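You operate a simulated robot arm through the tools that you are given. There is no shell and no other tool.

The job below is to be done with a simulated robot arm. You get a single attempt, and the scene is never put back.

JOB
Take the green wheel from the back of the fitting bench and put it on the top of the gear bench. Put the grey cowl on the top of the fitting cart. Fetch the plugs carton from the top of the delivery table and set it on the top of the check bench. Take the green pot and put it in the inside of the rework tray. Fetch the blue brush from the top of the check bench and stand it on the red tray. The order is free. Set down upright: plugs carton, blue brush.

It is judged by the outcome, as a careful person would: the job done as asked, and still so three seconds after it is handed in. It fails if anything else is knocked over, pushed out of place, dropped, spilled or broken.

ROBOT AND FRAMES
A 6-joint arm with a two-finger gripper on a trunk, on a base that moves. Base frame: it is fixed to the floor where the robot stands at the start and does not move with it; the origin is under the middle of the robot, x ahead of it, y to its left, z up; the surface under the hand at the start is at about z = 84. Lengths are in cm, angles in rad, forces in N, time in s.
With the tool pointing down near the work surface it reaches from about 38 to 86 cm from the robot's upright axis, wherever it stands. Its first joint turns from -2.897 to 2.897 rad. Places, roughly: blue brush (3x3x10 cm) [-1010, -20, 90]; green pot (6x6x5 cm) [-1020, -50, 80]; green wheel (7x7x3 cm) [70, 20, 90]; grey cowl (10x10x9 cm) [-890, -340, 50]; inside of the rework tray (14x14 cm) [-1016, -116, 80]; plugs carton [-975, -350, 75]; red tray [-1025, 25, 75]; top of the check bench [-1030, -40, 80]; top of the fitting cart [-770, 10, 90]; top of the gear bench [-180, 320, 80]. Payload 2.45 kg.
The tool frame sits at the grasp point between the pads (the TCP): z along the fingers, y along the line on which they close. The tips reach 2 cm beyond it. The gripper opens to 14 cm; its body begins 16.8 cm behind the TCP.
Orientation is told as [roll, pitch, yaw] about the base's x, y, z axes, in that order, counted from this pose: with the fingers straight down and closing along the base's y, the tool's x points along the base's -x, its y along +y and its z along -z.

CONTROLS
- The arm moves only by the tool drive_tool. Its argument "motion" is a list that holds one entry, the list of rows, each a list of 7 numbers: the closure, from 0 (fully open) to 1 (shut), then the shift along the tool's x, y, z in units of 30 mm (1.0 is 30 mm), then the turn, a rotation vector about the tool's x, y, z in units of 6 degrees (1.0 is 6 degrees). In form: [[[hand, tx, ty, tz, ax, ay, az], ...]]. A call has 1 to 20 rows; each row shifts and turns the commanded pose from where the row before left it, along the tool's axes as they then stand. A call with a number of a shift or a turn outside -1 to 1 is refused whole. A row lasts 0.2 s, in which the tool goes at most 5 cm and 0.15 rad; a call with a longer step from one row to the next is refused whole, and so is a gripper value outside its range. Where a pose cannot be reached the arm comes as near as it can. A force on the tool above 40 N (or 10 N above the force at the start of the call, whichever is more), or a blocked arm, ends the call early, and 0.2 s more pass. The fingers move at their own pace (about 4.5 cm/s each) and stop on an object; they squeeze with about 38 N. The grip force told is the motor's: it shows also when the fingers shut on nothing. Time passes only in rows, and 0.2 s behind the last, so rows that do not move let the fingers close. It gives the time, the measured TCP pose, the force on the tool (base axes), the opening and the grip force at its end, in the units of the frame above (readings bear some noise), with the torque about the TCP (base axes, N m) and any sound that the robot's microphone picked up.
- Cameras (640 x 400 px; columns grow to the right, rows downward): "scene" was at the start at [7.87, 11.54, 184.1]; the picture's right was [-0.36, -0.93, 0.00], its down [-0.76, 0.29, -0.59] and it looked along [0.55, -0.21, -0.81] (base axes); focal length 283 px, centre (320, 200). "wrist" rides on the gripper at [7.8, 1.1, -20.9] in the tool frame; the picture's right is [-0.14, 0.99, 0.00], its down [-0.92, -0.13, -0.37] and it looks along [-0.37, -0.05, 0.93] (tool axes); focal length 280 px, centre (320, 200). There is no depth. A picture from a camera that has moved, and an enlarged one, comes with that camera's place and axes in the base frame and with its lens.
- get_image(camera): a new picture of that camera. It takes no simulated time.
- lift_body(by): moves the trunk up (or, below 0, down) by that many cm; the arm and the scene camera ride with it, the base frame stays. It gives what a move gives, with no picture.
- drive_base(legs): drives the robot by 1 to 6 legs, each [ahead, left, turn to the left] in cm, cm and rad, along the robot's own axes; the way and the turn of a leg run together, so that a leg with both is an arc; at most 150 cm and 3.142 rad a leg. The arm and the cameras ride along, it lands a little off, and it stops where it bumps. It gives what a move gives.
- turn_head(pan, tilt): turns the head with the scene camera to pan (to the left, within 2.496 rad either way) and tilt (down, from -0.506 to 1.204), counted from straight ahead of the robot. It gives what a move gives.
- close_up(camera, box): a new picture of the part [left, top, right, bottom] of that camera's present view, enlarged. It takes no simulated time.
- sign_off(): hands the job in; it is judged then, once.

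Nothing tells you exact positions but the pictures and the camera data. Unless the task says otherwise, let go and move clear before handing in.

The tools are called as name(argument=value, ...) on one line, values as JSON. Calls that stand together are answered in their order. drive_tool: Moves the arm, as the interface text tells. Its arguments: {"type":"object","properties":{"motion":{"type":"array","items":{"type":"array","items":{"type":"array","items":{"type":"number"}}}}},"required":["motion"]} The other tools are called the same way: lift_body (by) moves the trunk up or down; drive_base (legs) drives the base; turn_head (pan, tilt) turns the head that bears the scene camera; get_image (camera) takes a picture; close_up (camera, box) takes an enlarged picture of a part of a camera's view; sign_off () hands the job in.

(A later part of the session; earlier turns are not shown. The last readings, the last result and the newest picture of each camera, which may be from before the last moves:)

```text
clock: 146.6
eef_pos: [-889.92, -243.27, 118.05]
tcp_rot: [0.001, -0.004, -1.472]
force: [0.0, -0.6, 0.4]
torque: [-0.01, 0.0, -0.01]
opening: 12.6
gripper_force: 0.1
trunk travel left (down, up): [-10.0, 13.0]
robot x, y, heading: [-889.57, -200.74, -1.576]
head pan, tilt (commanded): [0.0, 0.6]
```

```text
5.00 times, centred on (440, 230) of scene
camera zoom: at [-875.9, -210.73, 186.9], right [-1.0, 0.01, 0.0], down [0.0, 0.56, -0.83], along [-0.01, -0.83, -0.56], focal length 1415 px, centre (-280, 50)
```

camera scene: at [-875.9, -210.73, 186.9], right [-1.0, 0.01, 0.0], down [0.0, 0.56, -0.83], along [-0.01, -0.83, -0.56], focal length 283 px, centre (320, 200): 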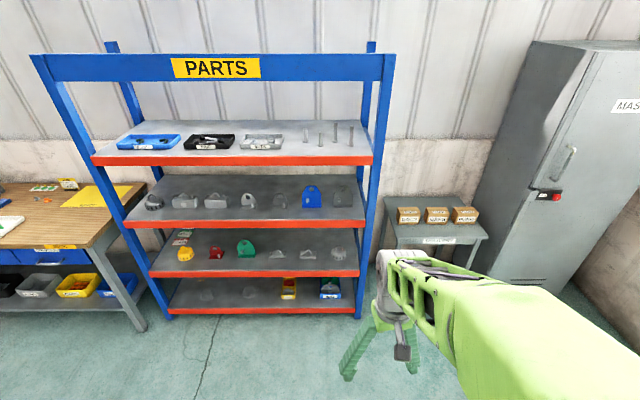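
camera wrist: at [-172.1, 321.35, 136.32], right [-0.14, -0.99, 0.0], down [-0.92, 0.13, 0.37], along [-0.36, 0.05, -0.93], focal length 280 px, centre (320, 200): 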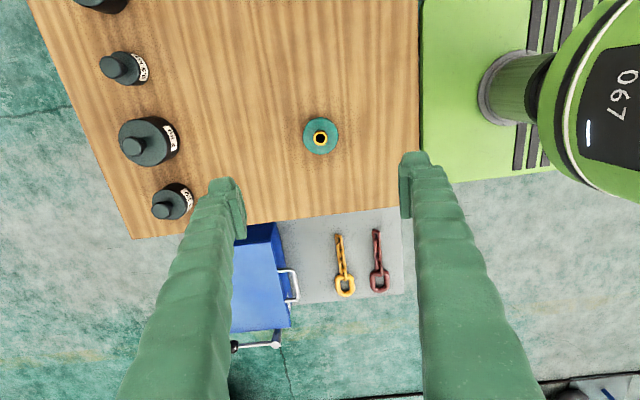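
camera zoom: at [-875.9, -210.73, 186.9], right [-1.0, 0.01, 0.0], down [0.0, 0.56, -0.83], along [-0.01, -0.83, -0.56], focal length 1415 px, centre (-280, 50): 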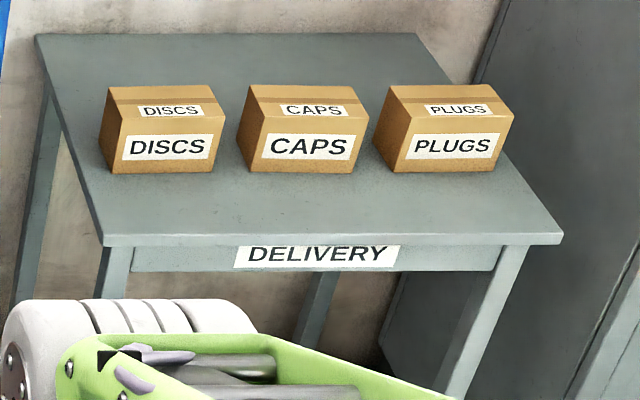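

The grey cowl is the vented cap at the right end of the second-lowest shelf, near (−890, −349) with the shelf at z≈49; the plugs carton is the right-hand one on the delivery table. For the cowl I'll extend the arm, tilt the tool about 45° forward, and lower the trunk so I can reach in under the upper shelf.

drive_tool(motion=[[[0.1, 0, 0, 0, 0, 0, 0.98], [0.1, -0.94, 0, 0, 0, 0, 0], [0.1, -0.94, 0, 0, 0, 0, 0], [0.1, -0.94, 0, 0, 0, 0, 0], [0.1, -0.94, 0, 0, 0, 0, 0], [0.1, -0.94, 0, 0, 0, 0, 0], [0.1, -0.94, 0, 0, 0, 0, 0], [0.1, -0.94, 0, 0, 0, 0, 0], [0.1, -0.94, 0, 0, 0, 0, 0], [0.1, -0.94, 0, 0, 0, 0, 0], [0.1, 0, 0, 0, 0, -0.94, 0], [0.1, 0, 0, 0, 0, -0.94, 0], [0.1, 0, 0, 0, 0, -0.94, 0], [0.1, 0, 0, 0, 0, -0.94, 0], [0.1, 0, 0, 0, 0, -0.94, 0], [0.1, 0, 0, 0, 0, -0.94, 0], [0.1, 0, 0, 0, 0, -0.94, 0], [0.1, 0, 0, 0, 0, -0.92, 0], [0.1, 0, 0, 0, 0, 0, 0]]])

lift_body(by=-10)

get_image(camera="scene")

close_up(camera="scene", box=[230, 145, 390, 285])

```text
clock: 150.6
eef_pos: [-889.99, -268.6, 118.27]
tcp_rot: [0.002, -0.788, -1.574]
force: [0.6, -0.7, -0.4]
torque: [0.02, 0.0, -0.01]
opening: 12.6
gripper_force: 0.0
trunk travel left (down, up): [-10.0, 13.0]
robot x, y, heading: [-889.92, -201.13, -1.579]
head pan, tilt (commanded): [0.0, 0.6]
```

```text
clock: 151.9
eef_pos: [-890.01, -268.71, 108.17]
tcp_rot: [-0.001, -0.79, -1.575]
force: [-0.9, -0.2, 0.5]
torque: [-0.02, -0.01, 0.02]
opening: 12.61
gripper_force: 0.0
trunk travel left (down, up): [0.0, 23.0]
robot x, y, heading: [-890.11, -200.86, -1.581]
head pan, tilt (commanded): [0.0, 0.6]
```

```text
taken
camera scene: at [-875.9, -210.72, 176.91], right [-1.0, 0.01, 0.0], down [0.0, 0.56, -0.83], along [0.0, -0.83, -0.56], focal length 283 px, centre (320, 200)
```

scene: 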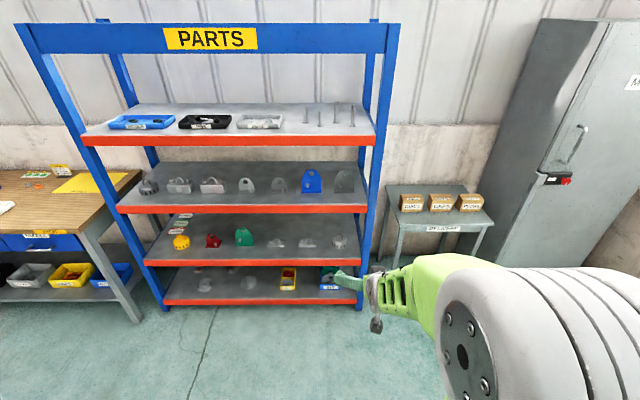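

```text
2.86 times, centred on (310, 215) of scene
camera zoom: at [-875.9, -210.72, 176.91], right [-1.0, 0.01, 0.0], down [0.0, 0.56, -0.83], along [0.0, -0.83, -0.56], focal length 808 px, centre (349, 157)
```

zoom: 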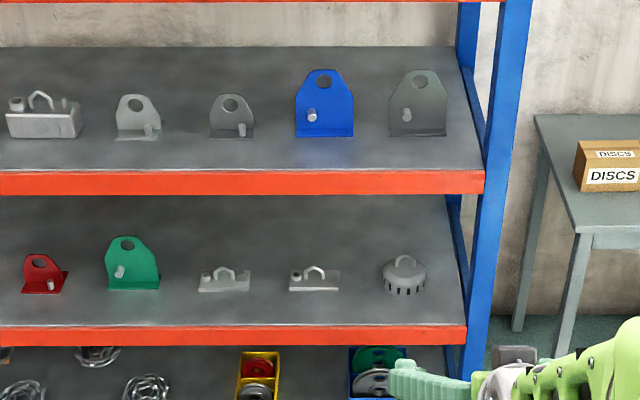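

Tool is tilted 45°. I lower the hand in front of the rack, still well clear of it, checking that the arm reaches this low.

drive_tool(motion=[[[0.1, 0.8, 0, 0.8, 0, 0, 0], [0.1, 0.8, 0, 0.8, 0, 0, 0], [0.1, 0.8, 0, 0.8, 0, 0, 0], [0.1, 0.8, 0, 0.8, 0, 0, 0], [0.1, 0.8, 0, 0.8, 0, 0, 0], [0.1, 0.8, 0, 0.8, 0, 0, 0], [0.1, 0.8, 0, 0.8, 0, 0, 0], [0.1, 0.8, 0, 0.8, 0, 0, 0], [0.1, 0.8, 0, 0.8, 0, 0, 0], [0.1, 0.8, 0, 0.8, 0, 0, 0], [0.1, 0.8, 0, 0.8, 0, 0, 0], [0.1, 0.8, 0, 0.8, 0, 0, 0], [0.1, 0, 0, 0, 0, 0, 0]]])

get_image(camera="scene")

get_image(camera="wrist")

```text
clock: 154.7
eef_pos: [-889.85, -268.85, 67.42]
tcp_rot: [-0.001, -0.788, -1.574]
force: [0.3, -1.1, 0.6]
torque: [0.04, 0.0, 0.01]
opening: 12.61
gripper_force: 0.1
trunk travel left (down, up): [0.0, 23.0]
robot x, y, heading: [-889.73, -200.91, -1.578]
head pan, tilt (commanded): [0.0, 0.6]
```

```text
taken
camera scene: at [-875.89, -210.76, 176.9], right [-1.0, 0.01, 0.0], down [0.0, 0.57, -0.82], along [0.0, -0.82, -0.57], focal length 283 px, centre (320, 200)
```

scene: 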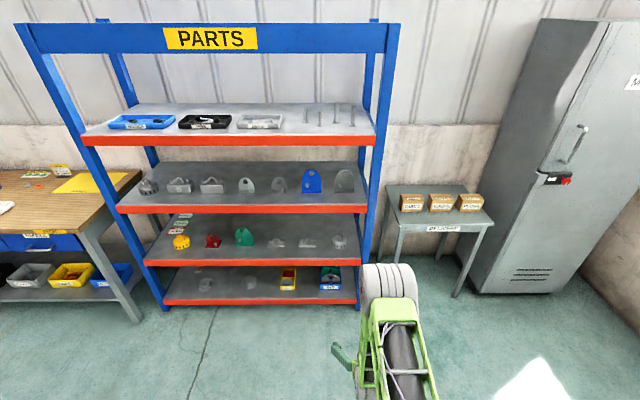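

```text
taken
camera wrist: at [-888.81, -248.61, 76.53], right [0.99, -0.1, 0.1], down [-0.13, -0.39, 0.91], along [-0.05, -0.92, -0.4], focal length 280 px, centre (320, 200)
```

wrist: 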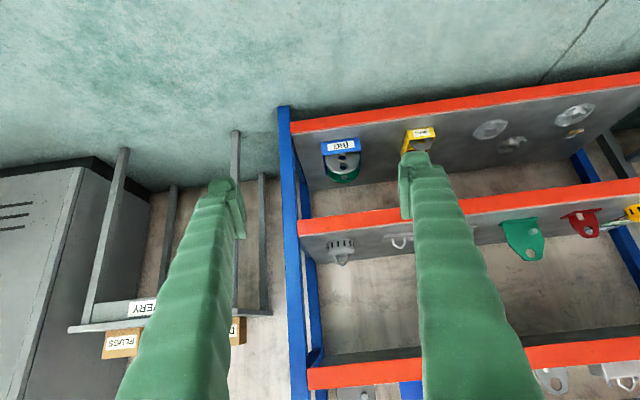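

The hand reaches this low with room. I drive 60 cm forward so the fingers come just in front of the shelf, then refine.

drive_base(legs=[[58, 0, 0.006]])

get_image(camera="wrist")

turn_head(pan=0.1, tilt=1.0)

get_image(camera="scene")

```text
clock: 158.0
eef_pos: [-890.2, -327.03, 67.33]
tcp_rot: [-0.001, -0.787, -1.574]
force: [-0.5, -0.5, 0.5]
torque: [-0.03, -0.01, -0.02]
opening: 12.61
gripper_force: 0.1
trunk travel left (down, up): [0.0, 23.0]
robot x, y, heading: [-890.29, -259.22, -1.581]
head pan, tilt (commanded): [0.0, 0.6]
```

```text
taken
camera wrist: at [-889.18, -306.72, 76.56], right [0.99, -0.1, 0.1], down [-0.13, -0.39, 0.91], along [-0.05, -0.92, -0.4], focal length 280 px, centre (320, 200)
```

wrist: 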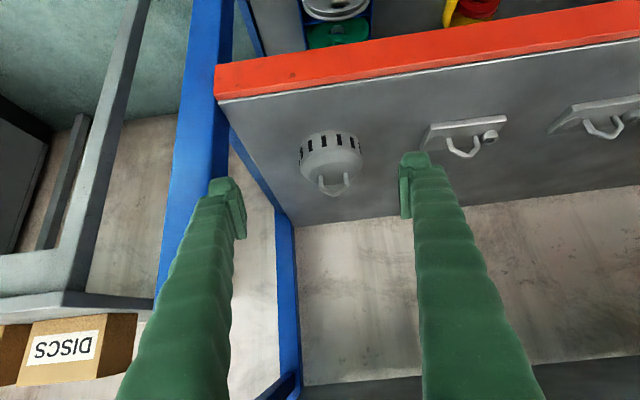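

```text
clock: 158.9
eef_pos: [-890.34, -327.07, 67.33]
tcp_rot: [-0.001, -0.787, -1.574]
force: [-0.2, 0.4, 0.6]
torque: [0.02, -0.03, 0.03]
opening: 12.6
gripper_force: 0.1
trunk travel left (down, up): [0.0, 23.0]
robot x, y, heading: [-890.08, -259.3, -1.577]
head pan, tilt (commanded): [0.099, 1.0]
```

```text
taken
camera scene: at [-875.53, -266.95, 173.7], right [-1.0, -0.09, 0.0], down [-0.08, 0.84, -0.54], along [0.05, -0.54, -0.84], focal length 283 px, centre (320, 200)
```

scene: 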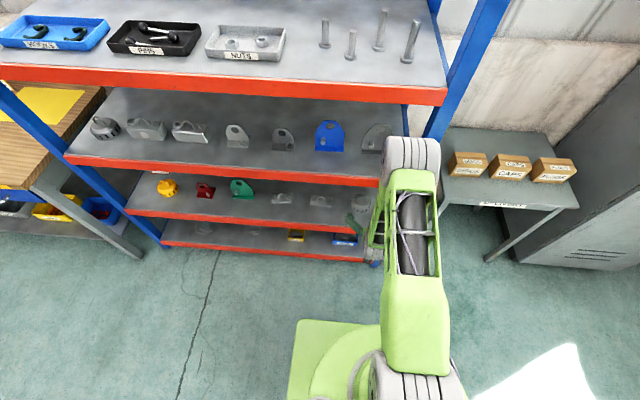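

The cowl's centre is near (−889.3, −348.5), body about z 49.5–58. I lower the hand and go in part-way with a small +x correction, then recheck.

drive_tool(motion=[[[0.1, 0.708, 0.07, 0.708, 0, 0, 0], [0.1, 0.708, 0.07, 0.708, 0, 0, 0], [0.1, 0.708, 0.07, 0.708, 0, 0, 0], [0.1, 0.708, 0.07, 0.708, 0, 0, 0], [0.1, -0.6, 0, 0.6, 0, 0, 0], [0.1, -0.6, 0, 0.6, 0, 0, 0], [0.1, -0.6, 0, 0.6, 0, 0, 0], [0.1, 0, 0, 0, 0, 0, 0]]])

get_image(camera="wrist")

close_up(camera="scene", box=[300, 130, 460, 280])

```text
clock: 160.7
eef_pos: [-889.4, -334.61, 55.42]
tcp_rot: [0.001, -0.787, -1.574]
force: [0.6, 0.7, -0.2]
torque: [0.03, -0.03, 0.01]
opening: 12.57
gripper_force: 0.0
trunk travel left (down, up): [0.0, 23.0]
robot x, y, heading: [-890.16, -259.19, -1.577]
head pan, tilt (commanded): [0.099, 1.0]
```

```text
taken
camera wrist: at [-888.35, -314.41, 64.6], right [0.99, -0.1, 0.1], down [-0.13, -0.39, 0.91], along [-0.05, -0.92, -0.4], focal length 280 px, centre (320, 200)
```

wrist: 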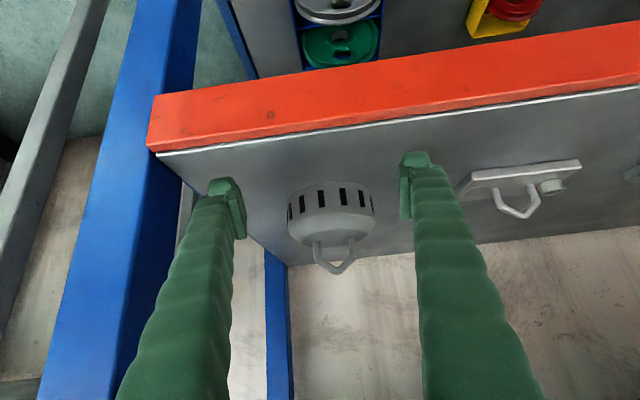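

```text
2.67 times, centred on (380, 205) of scene
camera zoom: at [-875.53, -266.96, 173.7], right [-1.0, -0.09, 0.0], down [-0.08, 0.84, -0.54], along [0.05, -0.54, -0.84], focal length 754 px, centre (160, 187)
```

zoom: 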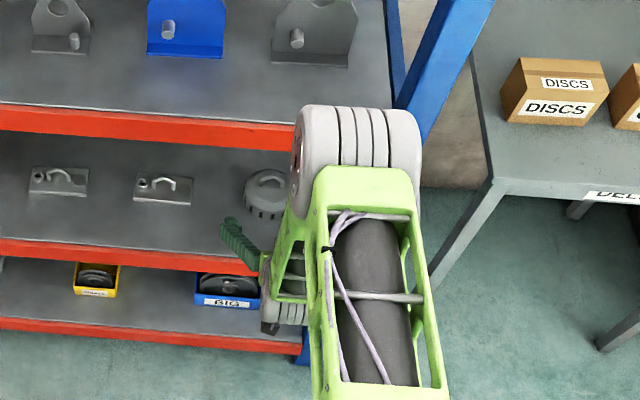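

close_up(camera="wrist", box=[230, 130, 430, 280])

```text
2.67 times, centred on (330, 205) of wrist
camera zoom: at [-888.35, -314.41, 64.6], right [0.99, -0.1, 0.1], down [-0.13, -0.39, 0.91], along [-0.05, -0.92, -0.4], focal length 748 px, centre (293, 187)
```

zoom: 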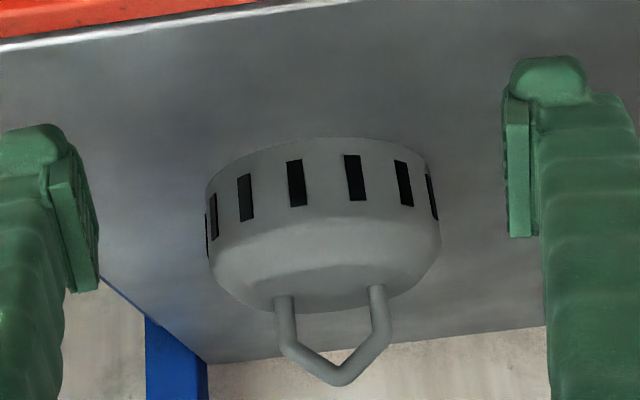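

The cowl centre looks to be around y −345…−347 and x ≈ −888.9. I advance another 5 cm with a slight +x shift and recheck.

drive_tool(motion=[[[0.1, -0.59, 0.08, 0.59, 0, 0, 0], [0.1, -0.59, 0.08, 0.59, 0, 0, 0], [0.1, 0, 0, 0, 0, 0, 0]]])

get_image(camera="wrist")

```text
clock: 161.5
eef_pos: [-889.07, -339.7, 55.42]
tcp_rot: [-0.001, -0.787, -1.573]
force: [0.1, -0.1, -0.3]
torque: [0.02, 0.02, -0.04]
opening: 12.58
gripper_force: 0.1
trunk travel left (down, up): [0.0, 23.0]
robot x, y, heading: [-890.08, -259.18, -1.574]
head pan, tilt (commanded): [0.099, 1.0]
```

```text
taken
camera wrist: at [-887.94, -319.41, 64.62], right [0.99, -0.1, 0.1], down [-0.13, -0.39, 0.91], along [-0.05, -0.92, -0.4], focal length 280 px, centre (320, 200)
```

wrist: 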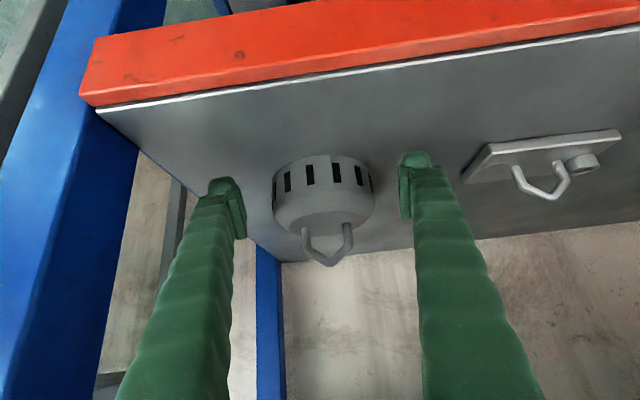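

The cowl is centred between the pads (diameter ≈10.2, centre y≈−344.9). I advance the last 5 cm and close on it.

drive_tool(motion=[[[0.1, -0.61, 0, 0.61, 0, 0, 0], [0.1, -0.61, 0, 0.61, 0, 0, 0], [0.1, 0, 0, 0, 0, 0, 0]]])

get_image(camera="wrist")

```text
clock: 162.3
eef_pos: [-889.0, -344.92, 55.6]
tcp_rot: [0.0, -0.788, -1.573]
force: [1.2, 0.4, -0.1]
torque: [0.01, 0.02, 0.01]
opening: 12.58
gripper_force: 0.1
trunk travel left (down, up): [0.0, 23.0]
robot x, y, heading: [-890.47, -259.07, -1.579]
head pan, tilt (commanded): [0.099, 1.0]
```

```text
taken
camera wrist: at [-888.03, -324.68, 64.66], right [0.99, -0.1, 0.1], down [-0.13, -0.39, 0.91], along [-0.05, -0.92, -0.4], focal length 280 px, centre (320, 200)
```

wrist: 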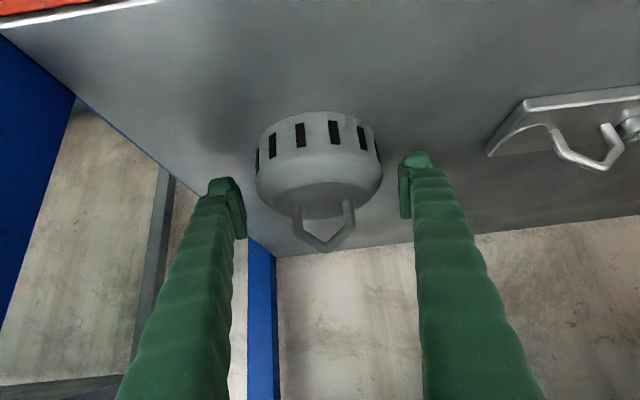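

The pads straddle the cowl at its middle; the straight wall ends near my TCP height, so I lower 0.8 cm and close.

drive_tool(motion=[[[0.1, 0.19, 0, 0.19, 0, 0, 0], [0.1, 0, 0, 0, 0, 0, 0], [1, 0, 0, 0, 0, 0, 0], [1, 0, 0, 0, 0, 0, 0], [1, 0, 0, 0, 0, 0, 0], [1, 0, 0, 0, 0, 0, 0], [1, 0, 0, 0, 0, 0, 0], [1, 0, 0, 0, 0, 0, 0]]])

get_image(camera="wrist")

```text
clock: 164.1
eef_pos: [-889.12, -345.01, 54.61]
tcp_rot: [-0.002, -0.789, -1.573]
force: [0.3, 0.4, 0.3]
torque: [0.03, 0.07, -0.06]
opening: 9.83
gripper_force: 38.1
trunk travel left (down, up): [0.0, 23.0]
robot x, y, heading: [-890.34, -259.36, -1.578]
head pan, tilt (commanded): [0.099, 1.0]
```

```text
taken
camera wrist: at [-888.0, -324.66, 63.87], right [0.99, -0.1, 0.1], down [-0.13, -0.39, 0.91], along [-0.05, -0.92, -0.4], focal length 280 px, centre (320, 200)
```

wrist: 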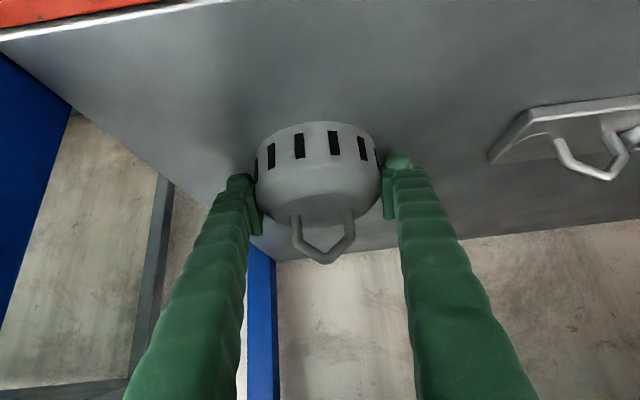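

Gripped at 9.8 cm. I lift a few centimetres straight up and check the cowl rides level.

drive_tool(motion=[[[1, -0.2, 0, -0.2, 0, 0, 0], [1, -0.3, 0, -0.3, 0, 0, 0], [1, -0.3, 0, -0.3, 0, 0, 0], [1, -0.3, 0, -0.3, 0, 0, 0], [1, -0.3, 0, -0.3, 0, 0, 0], [1, 0, 0, 0, 0, 0, 0]]])

get_image(camera="wrist")

```text
clock: 165.5
eef_pos: [-888.94, -344.73, 60.56]
tcp_rot: [-0.001, -0.79, -1.573]
force: [0.8, 0.7, -2.2]
torque: [-0.01, 0.0, 0.03]
opening: 9.84
gripper_force: 37.9
trunk travel left (down, up): [0.0, 23.0]
robot x, y, heading: [-889.99, -259.09, -1.578]
head pan, tilt (commanded): [0.099, 1.0]
```

```text
taken
camera wrist: at [-887.89, -324.5, 69.77], right [0.99, -0.1, 0.1], down [-0.13, -0.39, 0.91], along [-0.05, -0.92, -0.4], focal length 280 px, centre (320, 200)
```

wrist: 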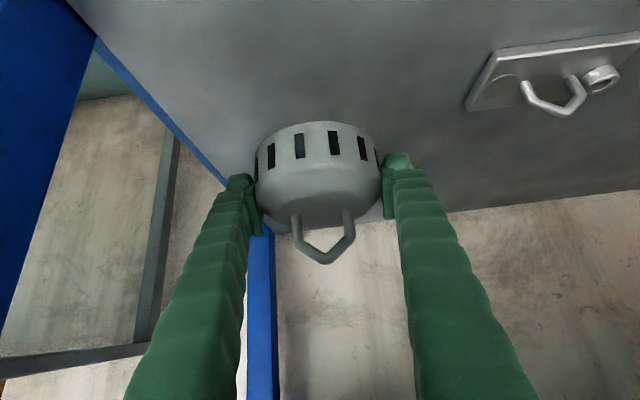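

Lifted cleanly. I back straight out of the rack, then raise the trunk and arm for travel.

drive_base(legs=[[-60, 0, 0]])

lift_body(by=10)

drive_tool(motion=[[[1, -0.8, 0, -0.8, 0, 0, 0], [1, -0.8, 0, -0.8, 0, 0, 0], [1, -0.8, 0, -0.8, 0, 0, 0], [1, -0.8, 0, -0.8, 0, 0, 0], [1, -0.8, 0, -0.8, 0, 0, 0], [1, -0.8, 0, -0.8, 0, 0, 0], [1, -0.8, 0, -0.8, 0, 0, 0], [1, -0.8, 0, -0.8, 0, 0, 0], [1, -0.8, 0, -0.8, 0, 0, 0], [1, -0.8, 0, -0.8, 0, 0, 0], [1, -0.8, 0, -0.8, 0, 0, 0], [1, -0.8, 0, -0.8, 0, 0, 0], [1, 0, 0, 0, 0, 0, 0]]])

get_image(camera="wrist")

turn_head(pan=0.0, tilt=0.6)

get_image(camera="scene")

```text
clock: 168.9
eef_pos: [-888.8, -284.14, 60.62]
tcp_rot: [-0.001, -0.786, -1.575]
force: [0.3, 0.8, -2.3]
torque: [-0.06, 0.01, 0.02]
opening: 9.83
gripper_force: 38.2
trunk travel left (down, up): [0.0, 23.0]
robot x, y, heading: [-889.98, -198.68, -1.579]
head pan, tilt (commanded): [0.099, 1.0]
```

```text
clock: 170.2
eef_pos: [-888.79, -284.16, 70.53]
tcp_rot: [0.001, -0.788, -1.576]
force: [0.3, -0.3, -2.3]
torque: [-0.02, 0.01, 0.01]
opening: 9.79
gripper_force: 37.6
trunk travel left (down, up): [-10.0, 13.0]
robot x, y, heading: [-890.32, -198.66, -1.581]
head pan, tilt (commanded): [0.099, 1.0]
```

```text
clock: 173.0
eef_pos: [-888.87, -284.18, 111.14]
tcp_rot: [0.001, -0.788, -1.575]
force: [-0.1, 0.2, -2.1]
torque: [-0.02, -0.02, 0.0]
opening: 9.82
gripper_force: 37.8
trunk travel left (down, up): [-10.0, 13.0]
robot x, y, heading: [-889.95, -198.66, -1.578]
head pan, tilt (commanded): [0.099, 1.0]
```

```text
taken
camera wrist: at [-887.62, -263.92, 120.41], right [0.99, -0.1, 0.1], down [-0.13, -0.39, 0.91], along [-0.06, -0.92, -0.4], focal length 280 px, centre (320, 200)
```

wrist: 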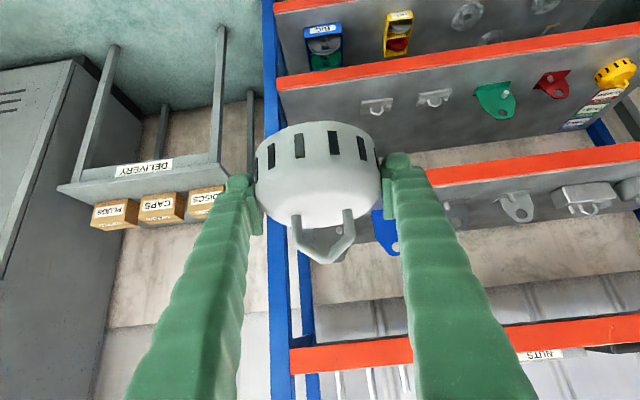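

```text
clock: 173.9
eef_pos: [-888.75, -284.1, 111.22]
tcp_rot: [0.0, -0.787, -1.576]
force: [-0.3, 0.1, -2.8]
torque: [-0.01, 0.01, -0.05]
opening: 9.8
gripper_force: 38.3
trunk travel left (down, up): [-10.0, 13.0]
robot x, y, heading: [-889.54, -198.29, -1.577]
head pan, tilt (commanded): [0.0, 0.6]
```

```text
taken
camera scene: at [-875.84, -208.33, 186.89], right [-1.0, 0.01, 0.0], down [0.0, 0.57, -0.82], along [-0.01, -0.82, -0.57], focal length 283 px, centre (320, 200)
```

scene: 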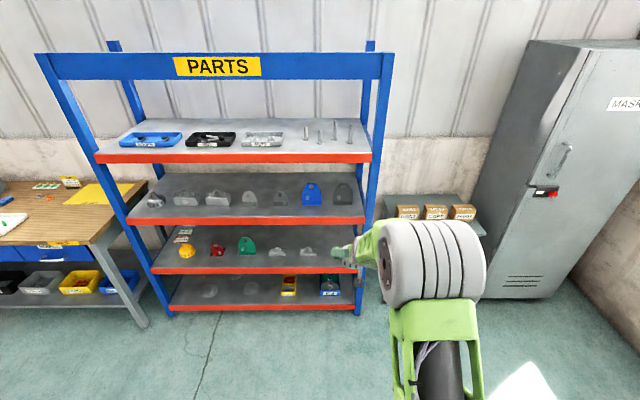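

I retract the arm to a safer reach, turn around to face the cart, and look.

drive_tool(motion=[[[1, 0.75, 0, -0.75, 0, 0, 0], [1, 0.75, 0, -0.75, 0, 0, 0], [1, 0.75, 0, -0.75, 0, 0, 0], [1, 0.75, 0, -0.75, 0, 0, 0], [1, 0.75, 0, -0.75, 0, 0, 0], [1, 0.75, 0, -0.75, 0, 0, 0], [1, 0, 0, 0, 0, 0, 0]]])

drive_base(legs=[[0, 0, 3.141]])

turn_head(pan=-0.6, tilt=0.5)

get_image(camera="scene")

turn_head(pan=0.5, tilt=0.5)

get_image(camera="scene")

```text
clock: 175.5
eef_pos: [-888.62, -265.18, 111.17]
tcp_rot: [0.0, -0.787, -1.575]
force: [-0.4, -0.1, -1.5]
torque: [0.0, 0.01, 0.01]
opening: 9.79
gripper_force: 37.8
trunk travel left (down, up): [-10.0, 13.0]
robot x, y, heading: [-889.56, -198.57, -1.579]
head pan, tilt (commanded): [0.0, 0.6]
```

```text
clock: 183.3
eef_pos: [-892.86, -132.28, 111.26]
tcp_rot: [-0.001, -0.786, 1.594]
force: [-0.3, -0.2, -2.1]
torque: [-0.01, -0.01, -0.05]
opening: 9.72
gripper_force: 38.1
trunk travel left (down, up): [-10.0, 13.0]
robot x, y, heading: [-889.69, -198.66, 1.591]
head pan, tilt (commanded): [0.0, 0.6]
```

```text
clock: 184.3
eef_pos: [-892.71, -132.18, 111.22]
tcp_rot: [0.0, -0.786, 1.594]
force: [0.7, 0.8, -1.9]
torque: [-0.03, 0.0, 0.0]
opening: 9.72
gripper_force: 38.0
trunk travel left (down, up): [-10.0, 13.0]
robot x, y, heading: [-889.98, -198.37, 1.588]
head pan, tilt (commanded): [-0.6, 0.499]
```

```text
taken
camera scene: at [-898.8, -190.01, 187.8], right [0.84, -0.55, 0.0], down [-0.26, -0.4, -0.88], along [0.48, 0.73, -0.48], focal length 283 px, centre (320, 200)
```

scene: 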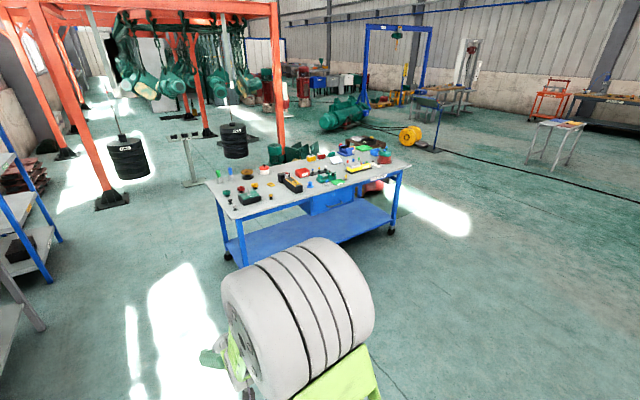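

```text
clock: 185.6
eef_pos: [-892.79, -132.04, 111.18]
tcp_rot: [0.0, -0.787, 1.594]
force: [0.6, -0.4, -2.6]
torque: [-0.01, 0.0, 0.0]
opening: 9.71
gripper_force: 38.4
trunk travel left (down, up): [-10.0, 13.0]
robot x, y, heading: [-889.94, -198.55, 1.59]
head pan, tilt (commanded): [0.499, 0.499]
```

```text
taken
camera scene: at [-908.29, -189.72, 187.81], right [0.87, 0.5, 0.0], down [0.24, -0.42, -0.88], along [-0.43, 0.76, -0.48], focal length 283 px, centre (320, 200)
```

scene: 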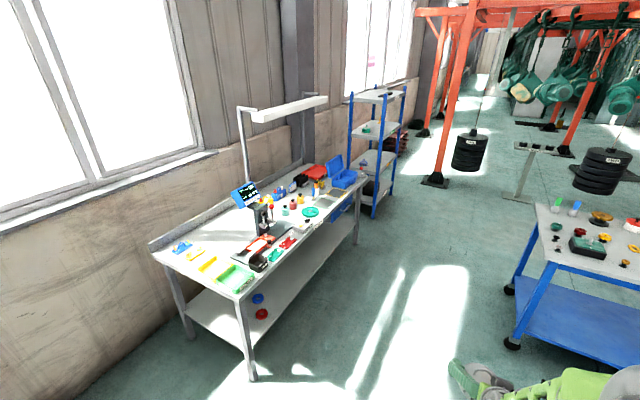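

The grip opening dropped a millimetre; I check the cowl in the hand and zoom on the cart top.

get_image(camera="wrist")

turn_head(pan=-0.6, tilt=0.5)

close_up(camera="scene", box=[190, 125, 430, 275])

```text
taken
camera wrist: at [-893.48, -152.52, 120.41], right [-0.99, 0.08, 0.1], down [0.12, 0.39, 0.91], along [0.03, 0.92, -0.4], focal length 280 px, centre (320, 200)
```

wrist: 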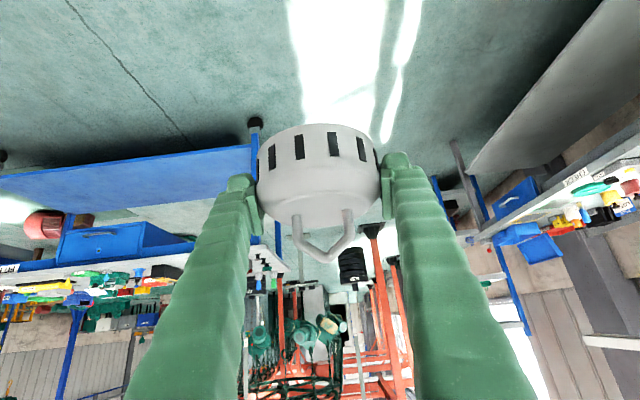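

```text
clock: 186.9
eef_pos: [-892.78, -132.17, 111.33]
tcp_rot: [0.0, -0.788, 1.593]
force: [-0.8, 0.1, -1.6]
torque: [0.03, 0.03, -0.02]
opening: 9.69
gripper_force: 38.4
trunk travel left (down, up): [-10.0, 13.0]
robot x, y, heading: [-889.95, -198.36, 1.591]
head pan, tilt (commanded): [-0.6, 0.499]
```

```text
2.67 times, centred on (310, 200) of scene
camera zoom: at [-898.8, -190.01, 187.81], right [0.84, -0.55, 0.0], down [-0.26, -0.4, -0.88], along [0.48, 0.73, -0.48], focal length 754 px, centre (347, 200)
```

zoom: 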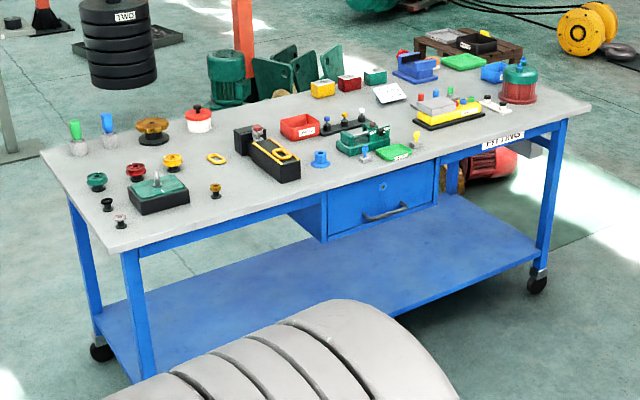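

The cowl is creeping slightly in the grip, so I move promptly. I drive to the cart's near side, stopping short to pick a free spot on its top.

drive_base(legs=[[85, -100, -0.02]])

turn_head(pan=0.1, tilt=0.75)

get_image(camera="scene")

get_image(camera="wrist")

```text
clock: 196.0
eef_pos: [-794.72, -44.69, 111.23]
tcp_rot: [-0.001, -0.788, 1.588]
force: [-0.1, -0.6, -1.0]
torque: [0.03, 0.03, -0.02]
opening: 9.66
gripper_force: 37.9
trunk travel left (down, up): [-10.0, 13.0]
robot x, y, heading: [-792.04, -111.01, 1.586]
head pan, tilt (commanded): [-0.6, 0.499]
```

```text
clock: 197.1
eef_pos: [-794.66, -44.79, 111.24]
tcp_rot: [-0.001, -0.787, 1.588]
force: [0.6, -1.0, -2.8]
torque: [0.0, -0.01, 0.0]
opening: 9.65
gripper_force: 38.7
trunk travel left (down, up): [-10.0, 13.0]
robot x, y, heading: [-791.83, -111.3, 1.586]
head pan, tilt (commanded): [0.099, 0.75]
```

```text
taken
camera scene: at [-806.96, -102.05, 185.61], right [0.99, 0.11, 0.0], down [0.08, -0.68, -0.73], along [-0.08, 0.73, -0.68], focal length 283 px, centre (320, 200)
```

scene: 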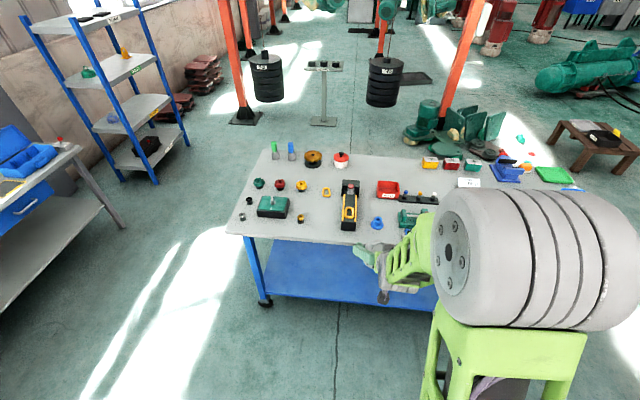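

```text
taken
camera wrist: at [-795.5, -65.23, 120.41], right [-0.99, 0.08, 0.1], down [0.12, 0.39, 0.91], along [0.03, 0.92, -0.4], focal length 280 px, centre (320, 200)
```

wrist: 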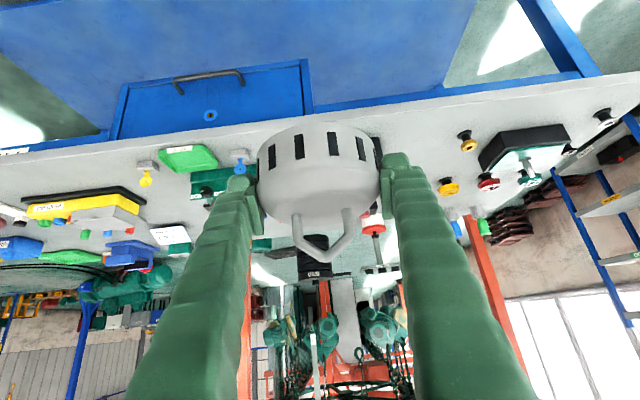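

The cart top is about z 84.4, spanning x −862…−682, y −22…49. The free strip along its near edge around (−722, −14.5), in front of the yellow device, is my spot; I drive right in front of it.

drive_base(legs=[[20, -72, -0.015]])

get_image(camera="wrist")

get_image(camera="scene")

```text
clock: 203.8
eef_pos: [-721.45, -24.45, 111.25]
tcp_rot: [-0.002, -0.788, 1.567]
force: [0.3, 0.2, -2.6]
torque: [-0.01, 0.01, 0.01]
opening: 9.63
gripper_force: 38.2
trunk travel left (down, up): [-10.0, 13.0]
robot x, y, heading: [-720.34, -90.76, 1.568]
head pan, tilt (commanded): [0.099, 0.75]
```

```text
taken
camera wrist: at [-722.61, -44.83, 120.41], right [-0.99, 0.1, 0.1], down [0.13, 0.39, 0.91], along [0.05, 0.92, -0.4], focal length 280 px, centre (320, 200)
```

wrist: 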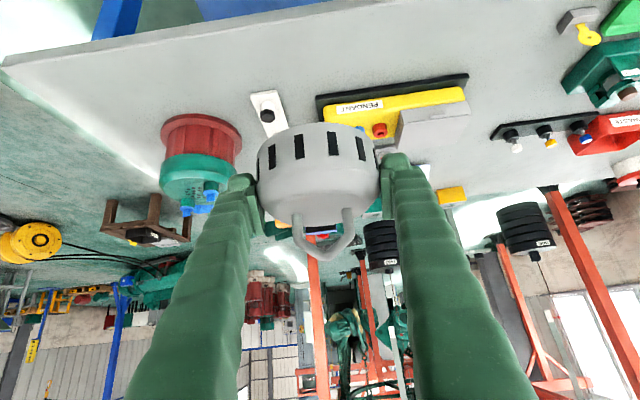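

```text
taken
camera scene: at [-734.84, -81.4, 185.61], right [1.0, 0.09, 0.0], down [0.06, -0.68, -0.73], along [-0.07, 0.73, -0.68], focal length 283 px, centre (320, 200)
```

scene: 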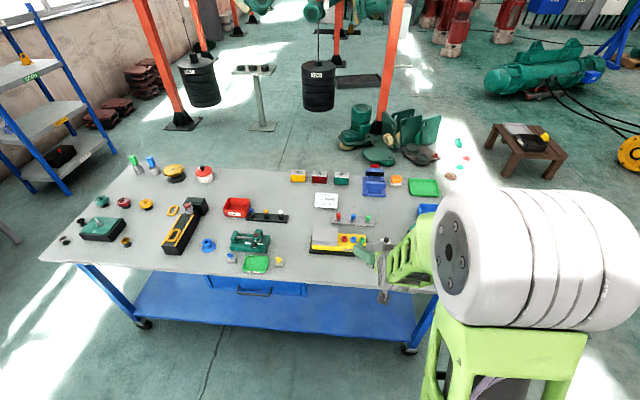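

From here the strip shows clearly: device front edge at y≈−6.4, cart edge at y≈−21.5. I go over (−731, −14.5) and lower.

drive_tool(motion=[[[1, -0.59, 0.79, 0.59, 0, 0, 0], [1, -0.59, 0.79, 0.59, 0, 0, 0], [1, -0.59, 0.79, 0.59, 0, 0, 0], [1, -0.59, 0.79, 0.59, 0, 0, 0], [1, 0.7, 0, 0.7, 0, 0, 0], [1, 0.7, 0, 0.7, 0, 0, 0], [1, 0.7, 0, 0.7, 0, 0, 0], [1, 0.7, 0, 0.7, 0, 0, 0], [1, 0.7, 0, 0.7, 0, 0, 0], [1, 0, 0, 0, 0, 0, 0]]])

get_image(camera="wrist")

close_up(camera="scene", box=[260, 180, 460, 310])

```text
clock: 206.0
eef_pos: [-731.03, -14.3, 96.41]
tcp_rot: [0.0, -0.786, 1.568]
force: [-0.1, 0.3, -2.8]
torque: [0.03, -0.02, 0.01]
opening: 9.63
gripper_force: 37.8
trunk travel left (down, up): [-10.0, 13.0]
robot x, y, heading: [-720.3, -90.91, 1.562]
head pan, tilt (commanded): [0.099, 0.75]
```

```text
taken
camera wrist: at [-732.05, -34.72, 105.68], right [-0.99, 0.1, 0.1], down [0.13, 0.39, 0.91], along [0.05, 0.92, -0.4], focal length 280 px, centre (320, 200)
```

wrist: 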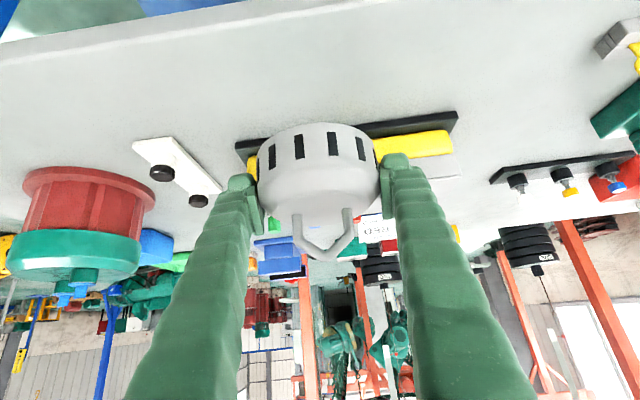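

```text
3.08 times, centred on (360, 245) of scene
camera zoom: at [-734.86, -81.41, 185.61], right [1.0, 0.09, 0.0], down [0.06, -0.68, -0.73], along [-0.07, 0.73, -0.68], focal length 871 px, centre (197, 62)
```

zoom: 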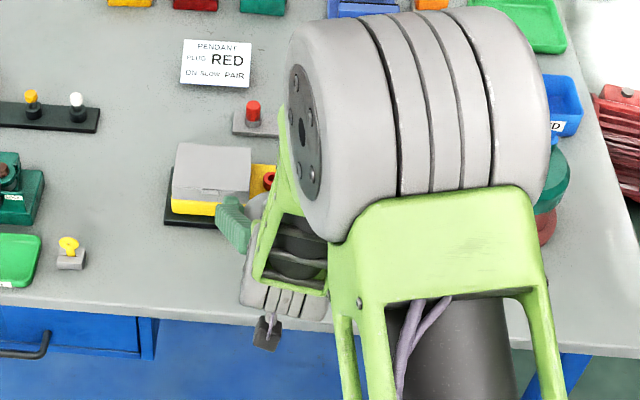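

Placement over the strip is centred (device front y≈−6, edge y≈−21.4). I lower in shrinking steps to contact.

drive_tool(motion=[[[1, 0.5, 0, 0.5, 0, 0, 0], [1, 0.5, 0, 0.5, 0, 0, 0], [1, 0.3, 0, 0.3, 0, 0, 0], [1, 0.1, 0, 0.1, 0, 0, 0], [1, 0.1, 0, 0.1, 0, 0, 0], [1, 0.07, 0, 0.07, 0, 0, 0], [1, 0.07, 0, 0.07, 0, 0, 0], [1, 0.07, 0, 0.07, 0, 0, 0]]])

```text
clock: 207.8
eef_pos: [-730.85, -14.34, 89.2]
tcp_rot: [0.001, -0.786, 1.568]
force: [0.1, 0.4, -1.3]
torque: [0.04, -0.02, -0.01]
opening: 9.6
gripper_force: 38.3
trunk travel left (down, up): [-10.0, 13.0]
robot x, y, heading: [-720.29, -90.8, 1.567]
head pan, tilt (commanded): [0.099, 0.75]
```

drive_tool(motion=[[[1, 0.07, 0, 0.07, 0, 0, 0], [1, 0.07, 0, 0.07, 0, 0, 0], [1, 0.07, 0, 0.07, 0, 0, 0], [1, 0.05, 0, 0.05, 0, 0, 0], [1, 0.05, 0, 0.05, 0, 0, 0]]])

get_image(camera="wrist")

```text
clock: 208.7
eef_pos: [-730.92, -13.89, 88.96]
tcp_rot: [0.002, -0.804, 1.566]
force: [0.6, 3.3, 14.3]
torque: [-0.49, -0.19, 0.06]
opening: 9.62
gripper_force: 38.1
trunk travel left (down, up): [-10.0, 13.0]
robot x, y, heading: [-720.09, -91.02, 1.563]
head pan, tilt (commanded): [0.099, 0.75]
stopped in row 4: the force on the tool passed its limit at 45 N (the readings are from after the stop); the commanded pose is now the measured one
```

```text
taken
camera wrist: at [-732.12, -34.38, 97.83], right [-0.99, 0.1, 0.1], down [0.13, 0.37, 0.92], along [0.05, 0.92, -0.38], focal length 280 px, centre (320, 200)
```

wrist: 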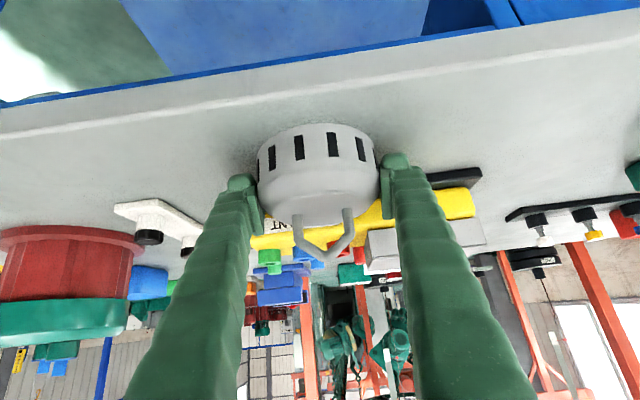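

Contact made. I open the fingers and withdraw back and up along the tool axis.

drive_tool(motion=[[[0.25, 0, 0, 0, 0, 0, 0], [0.15, 0, 0, 0, 0, 0, 0], [0.1, 0, 0, 0, 0, 0, 0], [0.1, 0, 0, 0, 0, 0, 0], [0.1, 0, 0, 0, 0, 0, 0], [0.1, 0, 0, -0.3, 0, 0, 0], [0.1, 0, 0, -0.6, 0, 0, 0], [0.1, 0, 0, -1, 0, 0, 0], [0.1, 0, 0, -1, 0, 0, 0], [0.1, 0, 0, -1, 0, 0, 0], [0.1, 0, 0, -1, 0, 0, 0], [0.1, -0.7, 0, -0.7, 0, 0, 0], [0.1, -0.7, 0, -0.7, 0, 0, 0], [0.1, -0.7, 0, -0.7, 0, 0, 0]]])

get_image(camera="wrist")

get_image(camera="scene")

```text
clock: 211.7
eef_pos: [-730.81, -24.67, 107.82]
tcp_rot: [0.001, -0.796, 1.566]
force: [-0.5, 0.3, -0.8]
torque: [0.02, 0.02, -0.05]
opening: 12.62
gripper_force: 0.0
trunk travel left (down, up): [-10.0, 13.0]
robot x, y, heading: [-720.26, -91.14, 1.565]
head pan, tilt (commanded): [0.099, 0.75]
```

```text
taken
camera wrist: at [-732.0, -45.15, 116.9], right [-0.99, 0.1, 0.1], down [0.13, 0.38, 0.92], along [0.05, 0.92, -0.39], focal length 280 px, centre (320, 200)
```

wrist: 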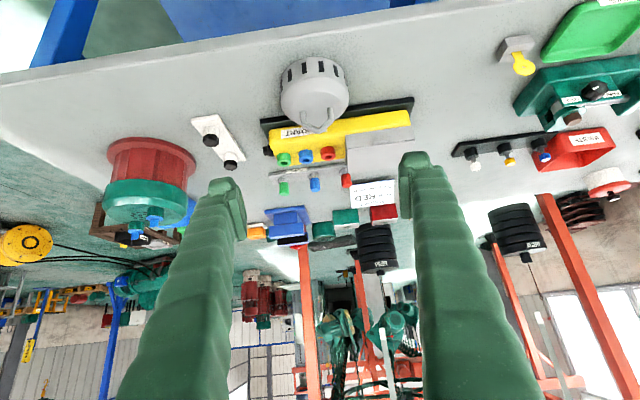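

```text
taken
camera scene: at [-734.83, -81.51, 185.62], right [1.0, 0.09, 0.0], down [0.06, -0.68, -0.73], along [-0.07, 0.73, -0.68], focal length 283 px, centre (320, 200)
```

scene: 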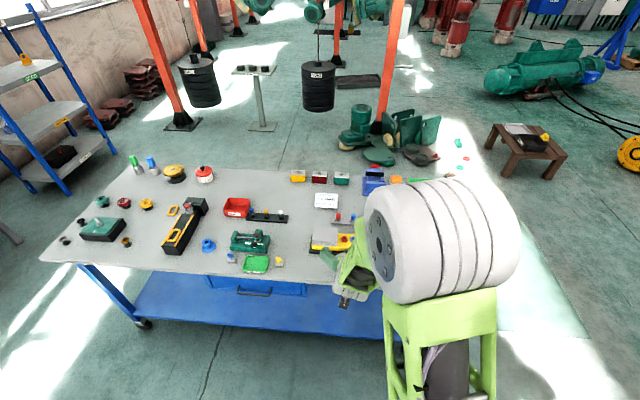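

close_up(camera="wrist", box=[200, 20, 440, 180])

```text
2.50 times, centred on (320, 100) of wrist
camera zoom: at [-732.0, -45.15, 116.9], right [-0.99, 0.1, 0.1], down [0.13, 0.38, 0.92], along [0.05, 0.92, -0.39], focal length 701 px, centre (320, 450)
```

zoom: 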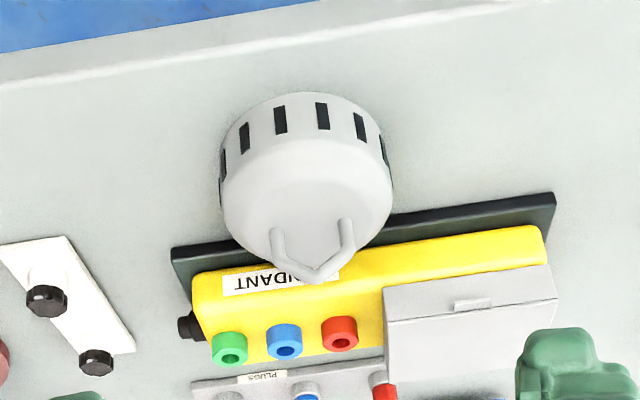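

The cowl stands upright on the cart. Next the plugs carton: I back off, straighten the tool, and drive to the delivery table.

drive_base(legs=[[-70, 0, 0]])

drive_tool(motion=[[[0, 0, 0, 0, 0, 0.95, 0], [0, 0, 0, 0, 0, 0.95, 0], [0, 0, 0, 0, 0, 0.95, 0], [0, 0, 0, 0, 0, 0.95, 0], [0, 0, 0, 0, 0, 0.95, 0], [0, 0, 0, 0, 0, 0.95, 0], [0, 0, 0, 0, 0, 0.95, 0], [0, 0, 0, 0, 0, 0.95, 0], [0, 0.8, 0, 0, 0, 0, 0], [0, 0.8, 0, 0, 0, 0, 0], [0, 0.8, 0, 0, 0, 0, 0], [0, 0.8, 0, 0, 0, 0, 0], [0, 0.8, 0, 0, 0, 0, 0], [0, 0.8, 0, 0, 0, 0, 0], [0, 0.8, 0, 0, 0, 0, 0], [0, 0, 0, 0, 0, 0, 0]]])

drive_base(legs=[[0, 0, 1.575], [124, 38, 0], [124, 38, 0], [0, 0, 1.5708]])

turn_head(pan=0.0, tilt=0.7)

get_image(camera="scene")

get_image(camera="wrist")

```text
clock: 215.5
eef_pos: [-731.2, -94.8, 107.93]
tcp_rot: [0.002, -0.797, 1.565]
force: [0.4, -0.5, 0.8]
torque: [0.01, -0.03, -0.01]
opening: 12.56
gripper_force: 0.2
trunk travel left (down, up): [-10.0, 13.0]
robot x, y, heading: [-720.42, -161.14, 1.561]
head pan, tilt (commanded): [0.099, 0.75]
```

```text
clock: 218.9
eef_pos: [-731.83, -114.24, 101.72]
tcp_rot: [-0.076, -0.149, 1.548]
force: [0.6, -0.1, 0.3]
torque: [0.0, 0.03, 0.0]
opening: 14.01
gripper_force: 0.0
out of reach, approached as far as the arm can: row 3, 4, 6, 7, 8, 9, 10
trunk travel left (down, up): [-10.0, 13.0]
robot x, y, heading: [-720.27, -161.43, 1.561]
head pan, tilt (commanded): [0.099, 0.75]
```

```text
clock: 239.3
eef_pos: [-958.84, -282.31, 101.63]
tcp_rot: [-0.075, -0.145, -1.587]
force: [0.8, 0.6, 0.3]
torque: [0.0, 0.0, -0.01]
opening: 14.02
gripper_force: 0.0
trunk travel left (down, up): [-10.0, 13.0]
robot x, y, heading: [-970.6, -235.55, -1.57]
head pan, tilt (commanded): [0.099, 0.75]
```

```text
clock: 240.0
eef_pos: [-958.78, -282.39, 101.63]
tcp_rot: [-0.075, -0.145, -1.586]
force: [-0.4, 0.3, -0.1]
torque: [-0.03, -0.01, -0.01]
opening: 13.99
gripper_force: 0.1
trunk travel left (down, up): [-10.0, 13.0]
robot x, y, heading: [-970.19, -235.2, -1.568]
head pan, tilt (commanded): [0.0, 0.7]
```

```text
taken
camera scene: at [-956.21, -244.94, 186.03], right [-1.0, 0.0, 0.0], down [0.0, 0.64, -0.76], along [0.0, -0.76, -0.64], focal length 283 px, centre (320, 200)
```

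scene: 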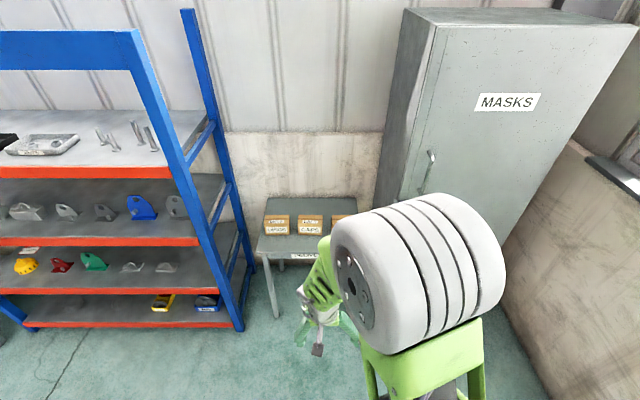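

```text
taken
camera wrist: at [-956.02, -271.7, 121.06], right [0.99, -0.16, -0.05], down [-0.11, -0.85, 0.51], along [-0.13, -0.49, -0.86], focal length 280 px, centre (320, 200)
```

wrist: 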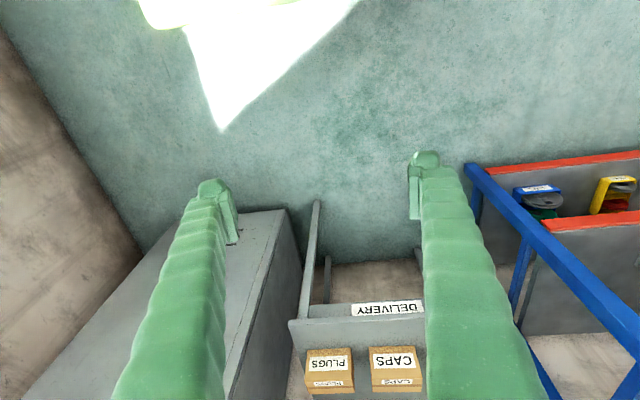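

The tool ended slightly tilted because it was too close in. I extend to a comfortable reach, fix the tilt, and centre in front of the robot.

drive_tool(motion=[[[0, -0.75, -0.5, -0.43, 0, 0, 0], [0, -0.75, -0.5, -0.43, 0, 0, 0], [0, -0.75, -0.5, -0.43, 0, 0, 0], [0, -0.75, -0.5, -0.43, 0, 0, 0], [0, -0.75, -0.5, -0.43, 0, 0, 0], [0, -0.75, -0.5, -0.43, 0, 0, 0], [0, -0.75, -0.5, -0.43, 0, 0, 0], [0, -0.75, -0.5, -0.43, 0, 0, 0], [0, 0, 0, 0, 0, 0, 0]]])

```text
clock: 242.0
eef_pos: [-968.51, -295.46, 110.31]
tcp_rot: [-0.137, -0.179, -1.583]
force: [-0.3, 0.7, 0.0]
torque: [0.01, 0.01, -0.01]
opening: 14.0
gripper_force: 0.1
out of reach, approached as far as the arm can: row 3, 4, 5, 6, 7, 8
trunk travel left (down, up): [-10.0, 13.0]
robot x, y, heading: [-970.26, -235.33, -1.574]
head pan, tilt (commanded): [0.0, 0.7]
```

get_image(camera="scene")

get_image(camera="wrist")

```text
taken
camera scene: at [-956.22, -244.93, 186.04], right [-1.0, 0.0, 0.0], down [0.0, 0.64, -0.77], along [0.0, -0.77, -0.64], focal length 283 px, centre (320, 200)
```

scene: 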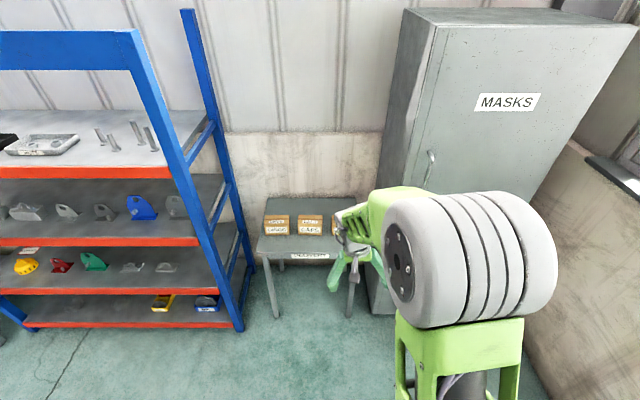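

```text
taken
camera wrist: at [-964.53, -284.27, 129.13], right [0.98, -0.17, -0.11], down [-0.09, -0.84, 0.54], along [-0.18, -0.52, -0.83], focal length 280 px, centre (320, 200)
```

wrist: 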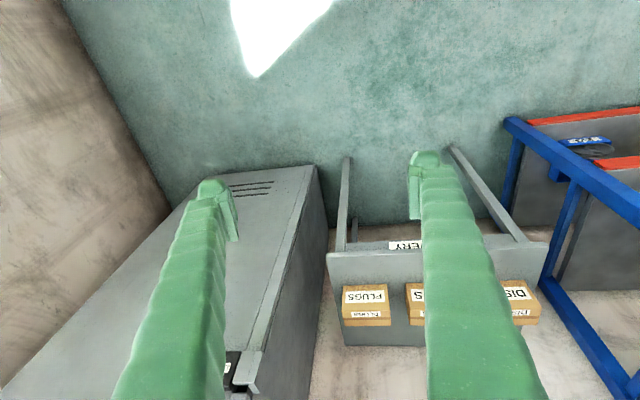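

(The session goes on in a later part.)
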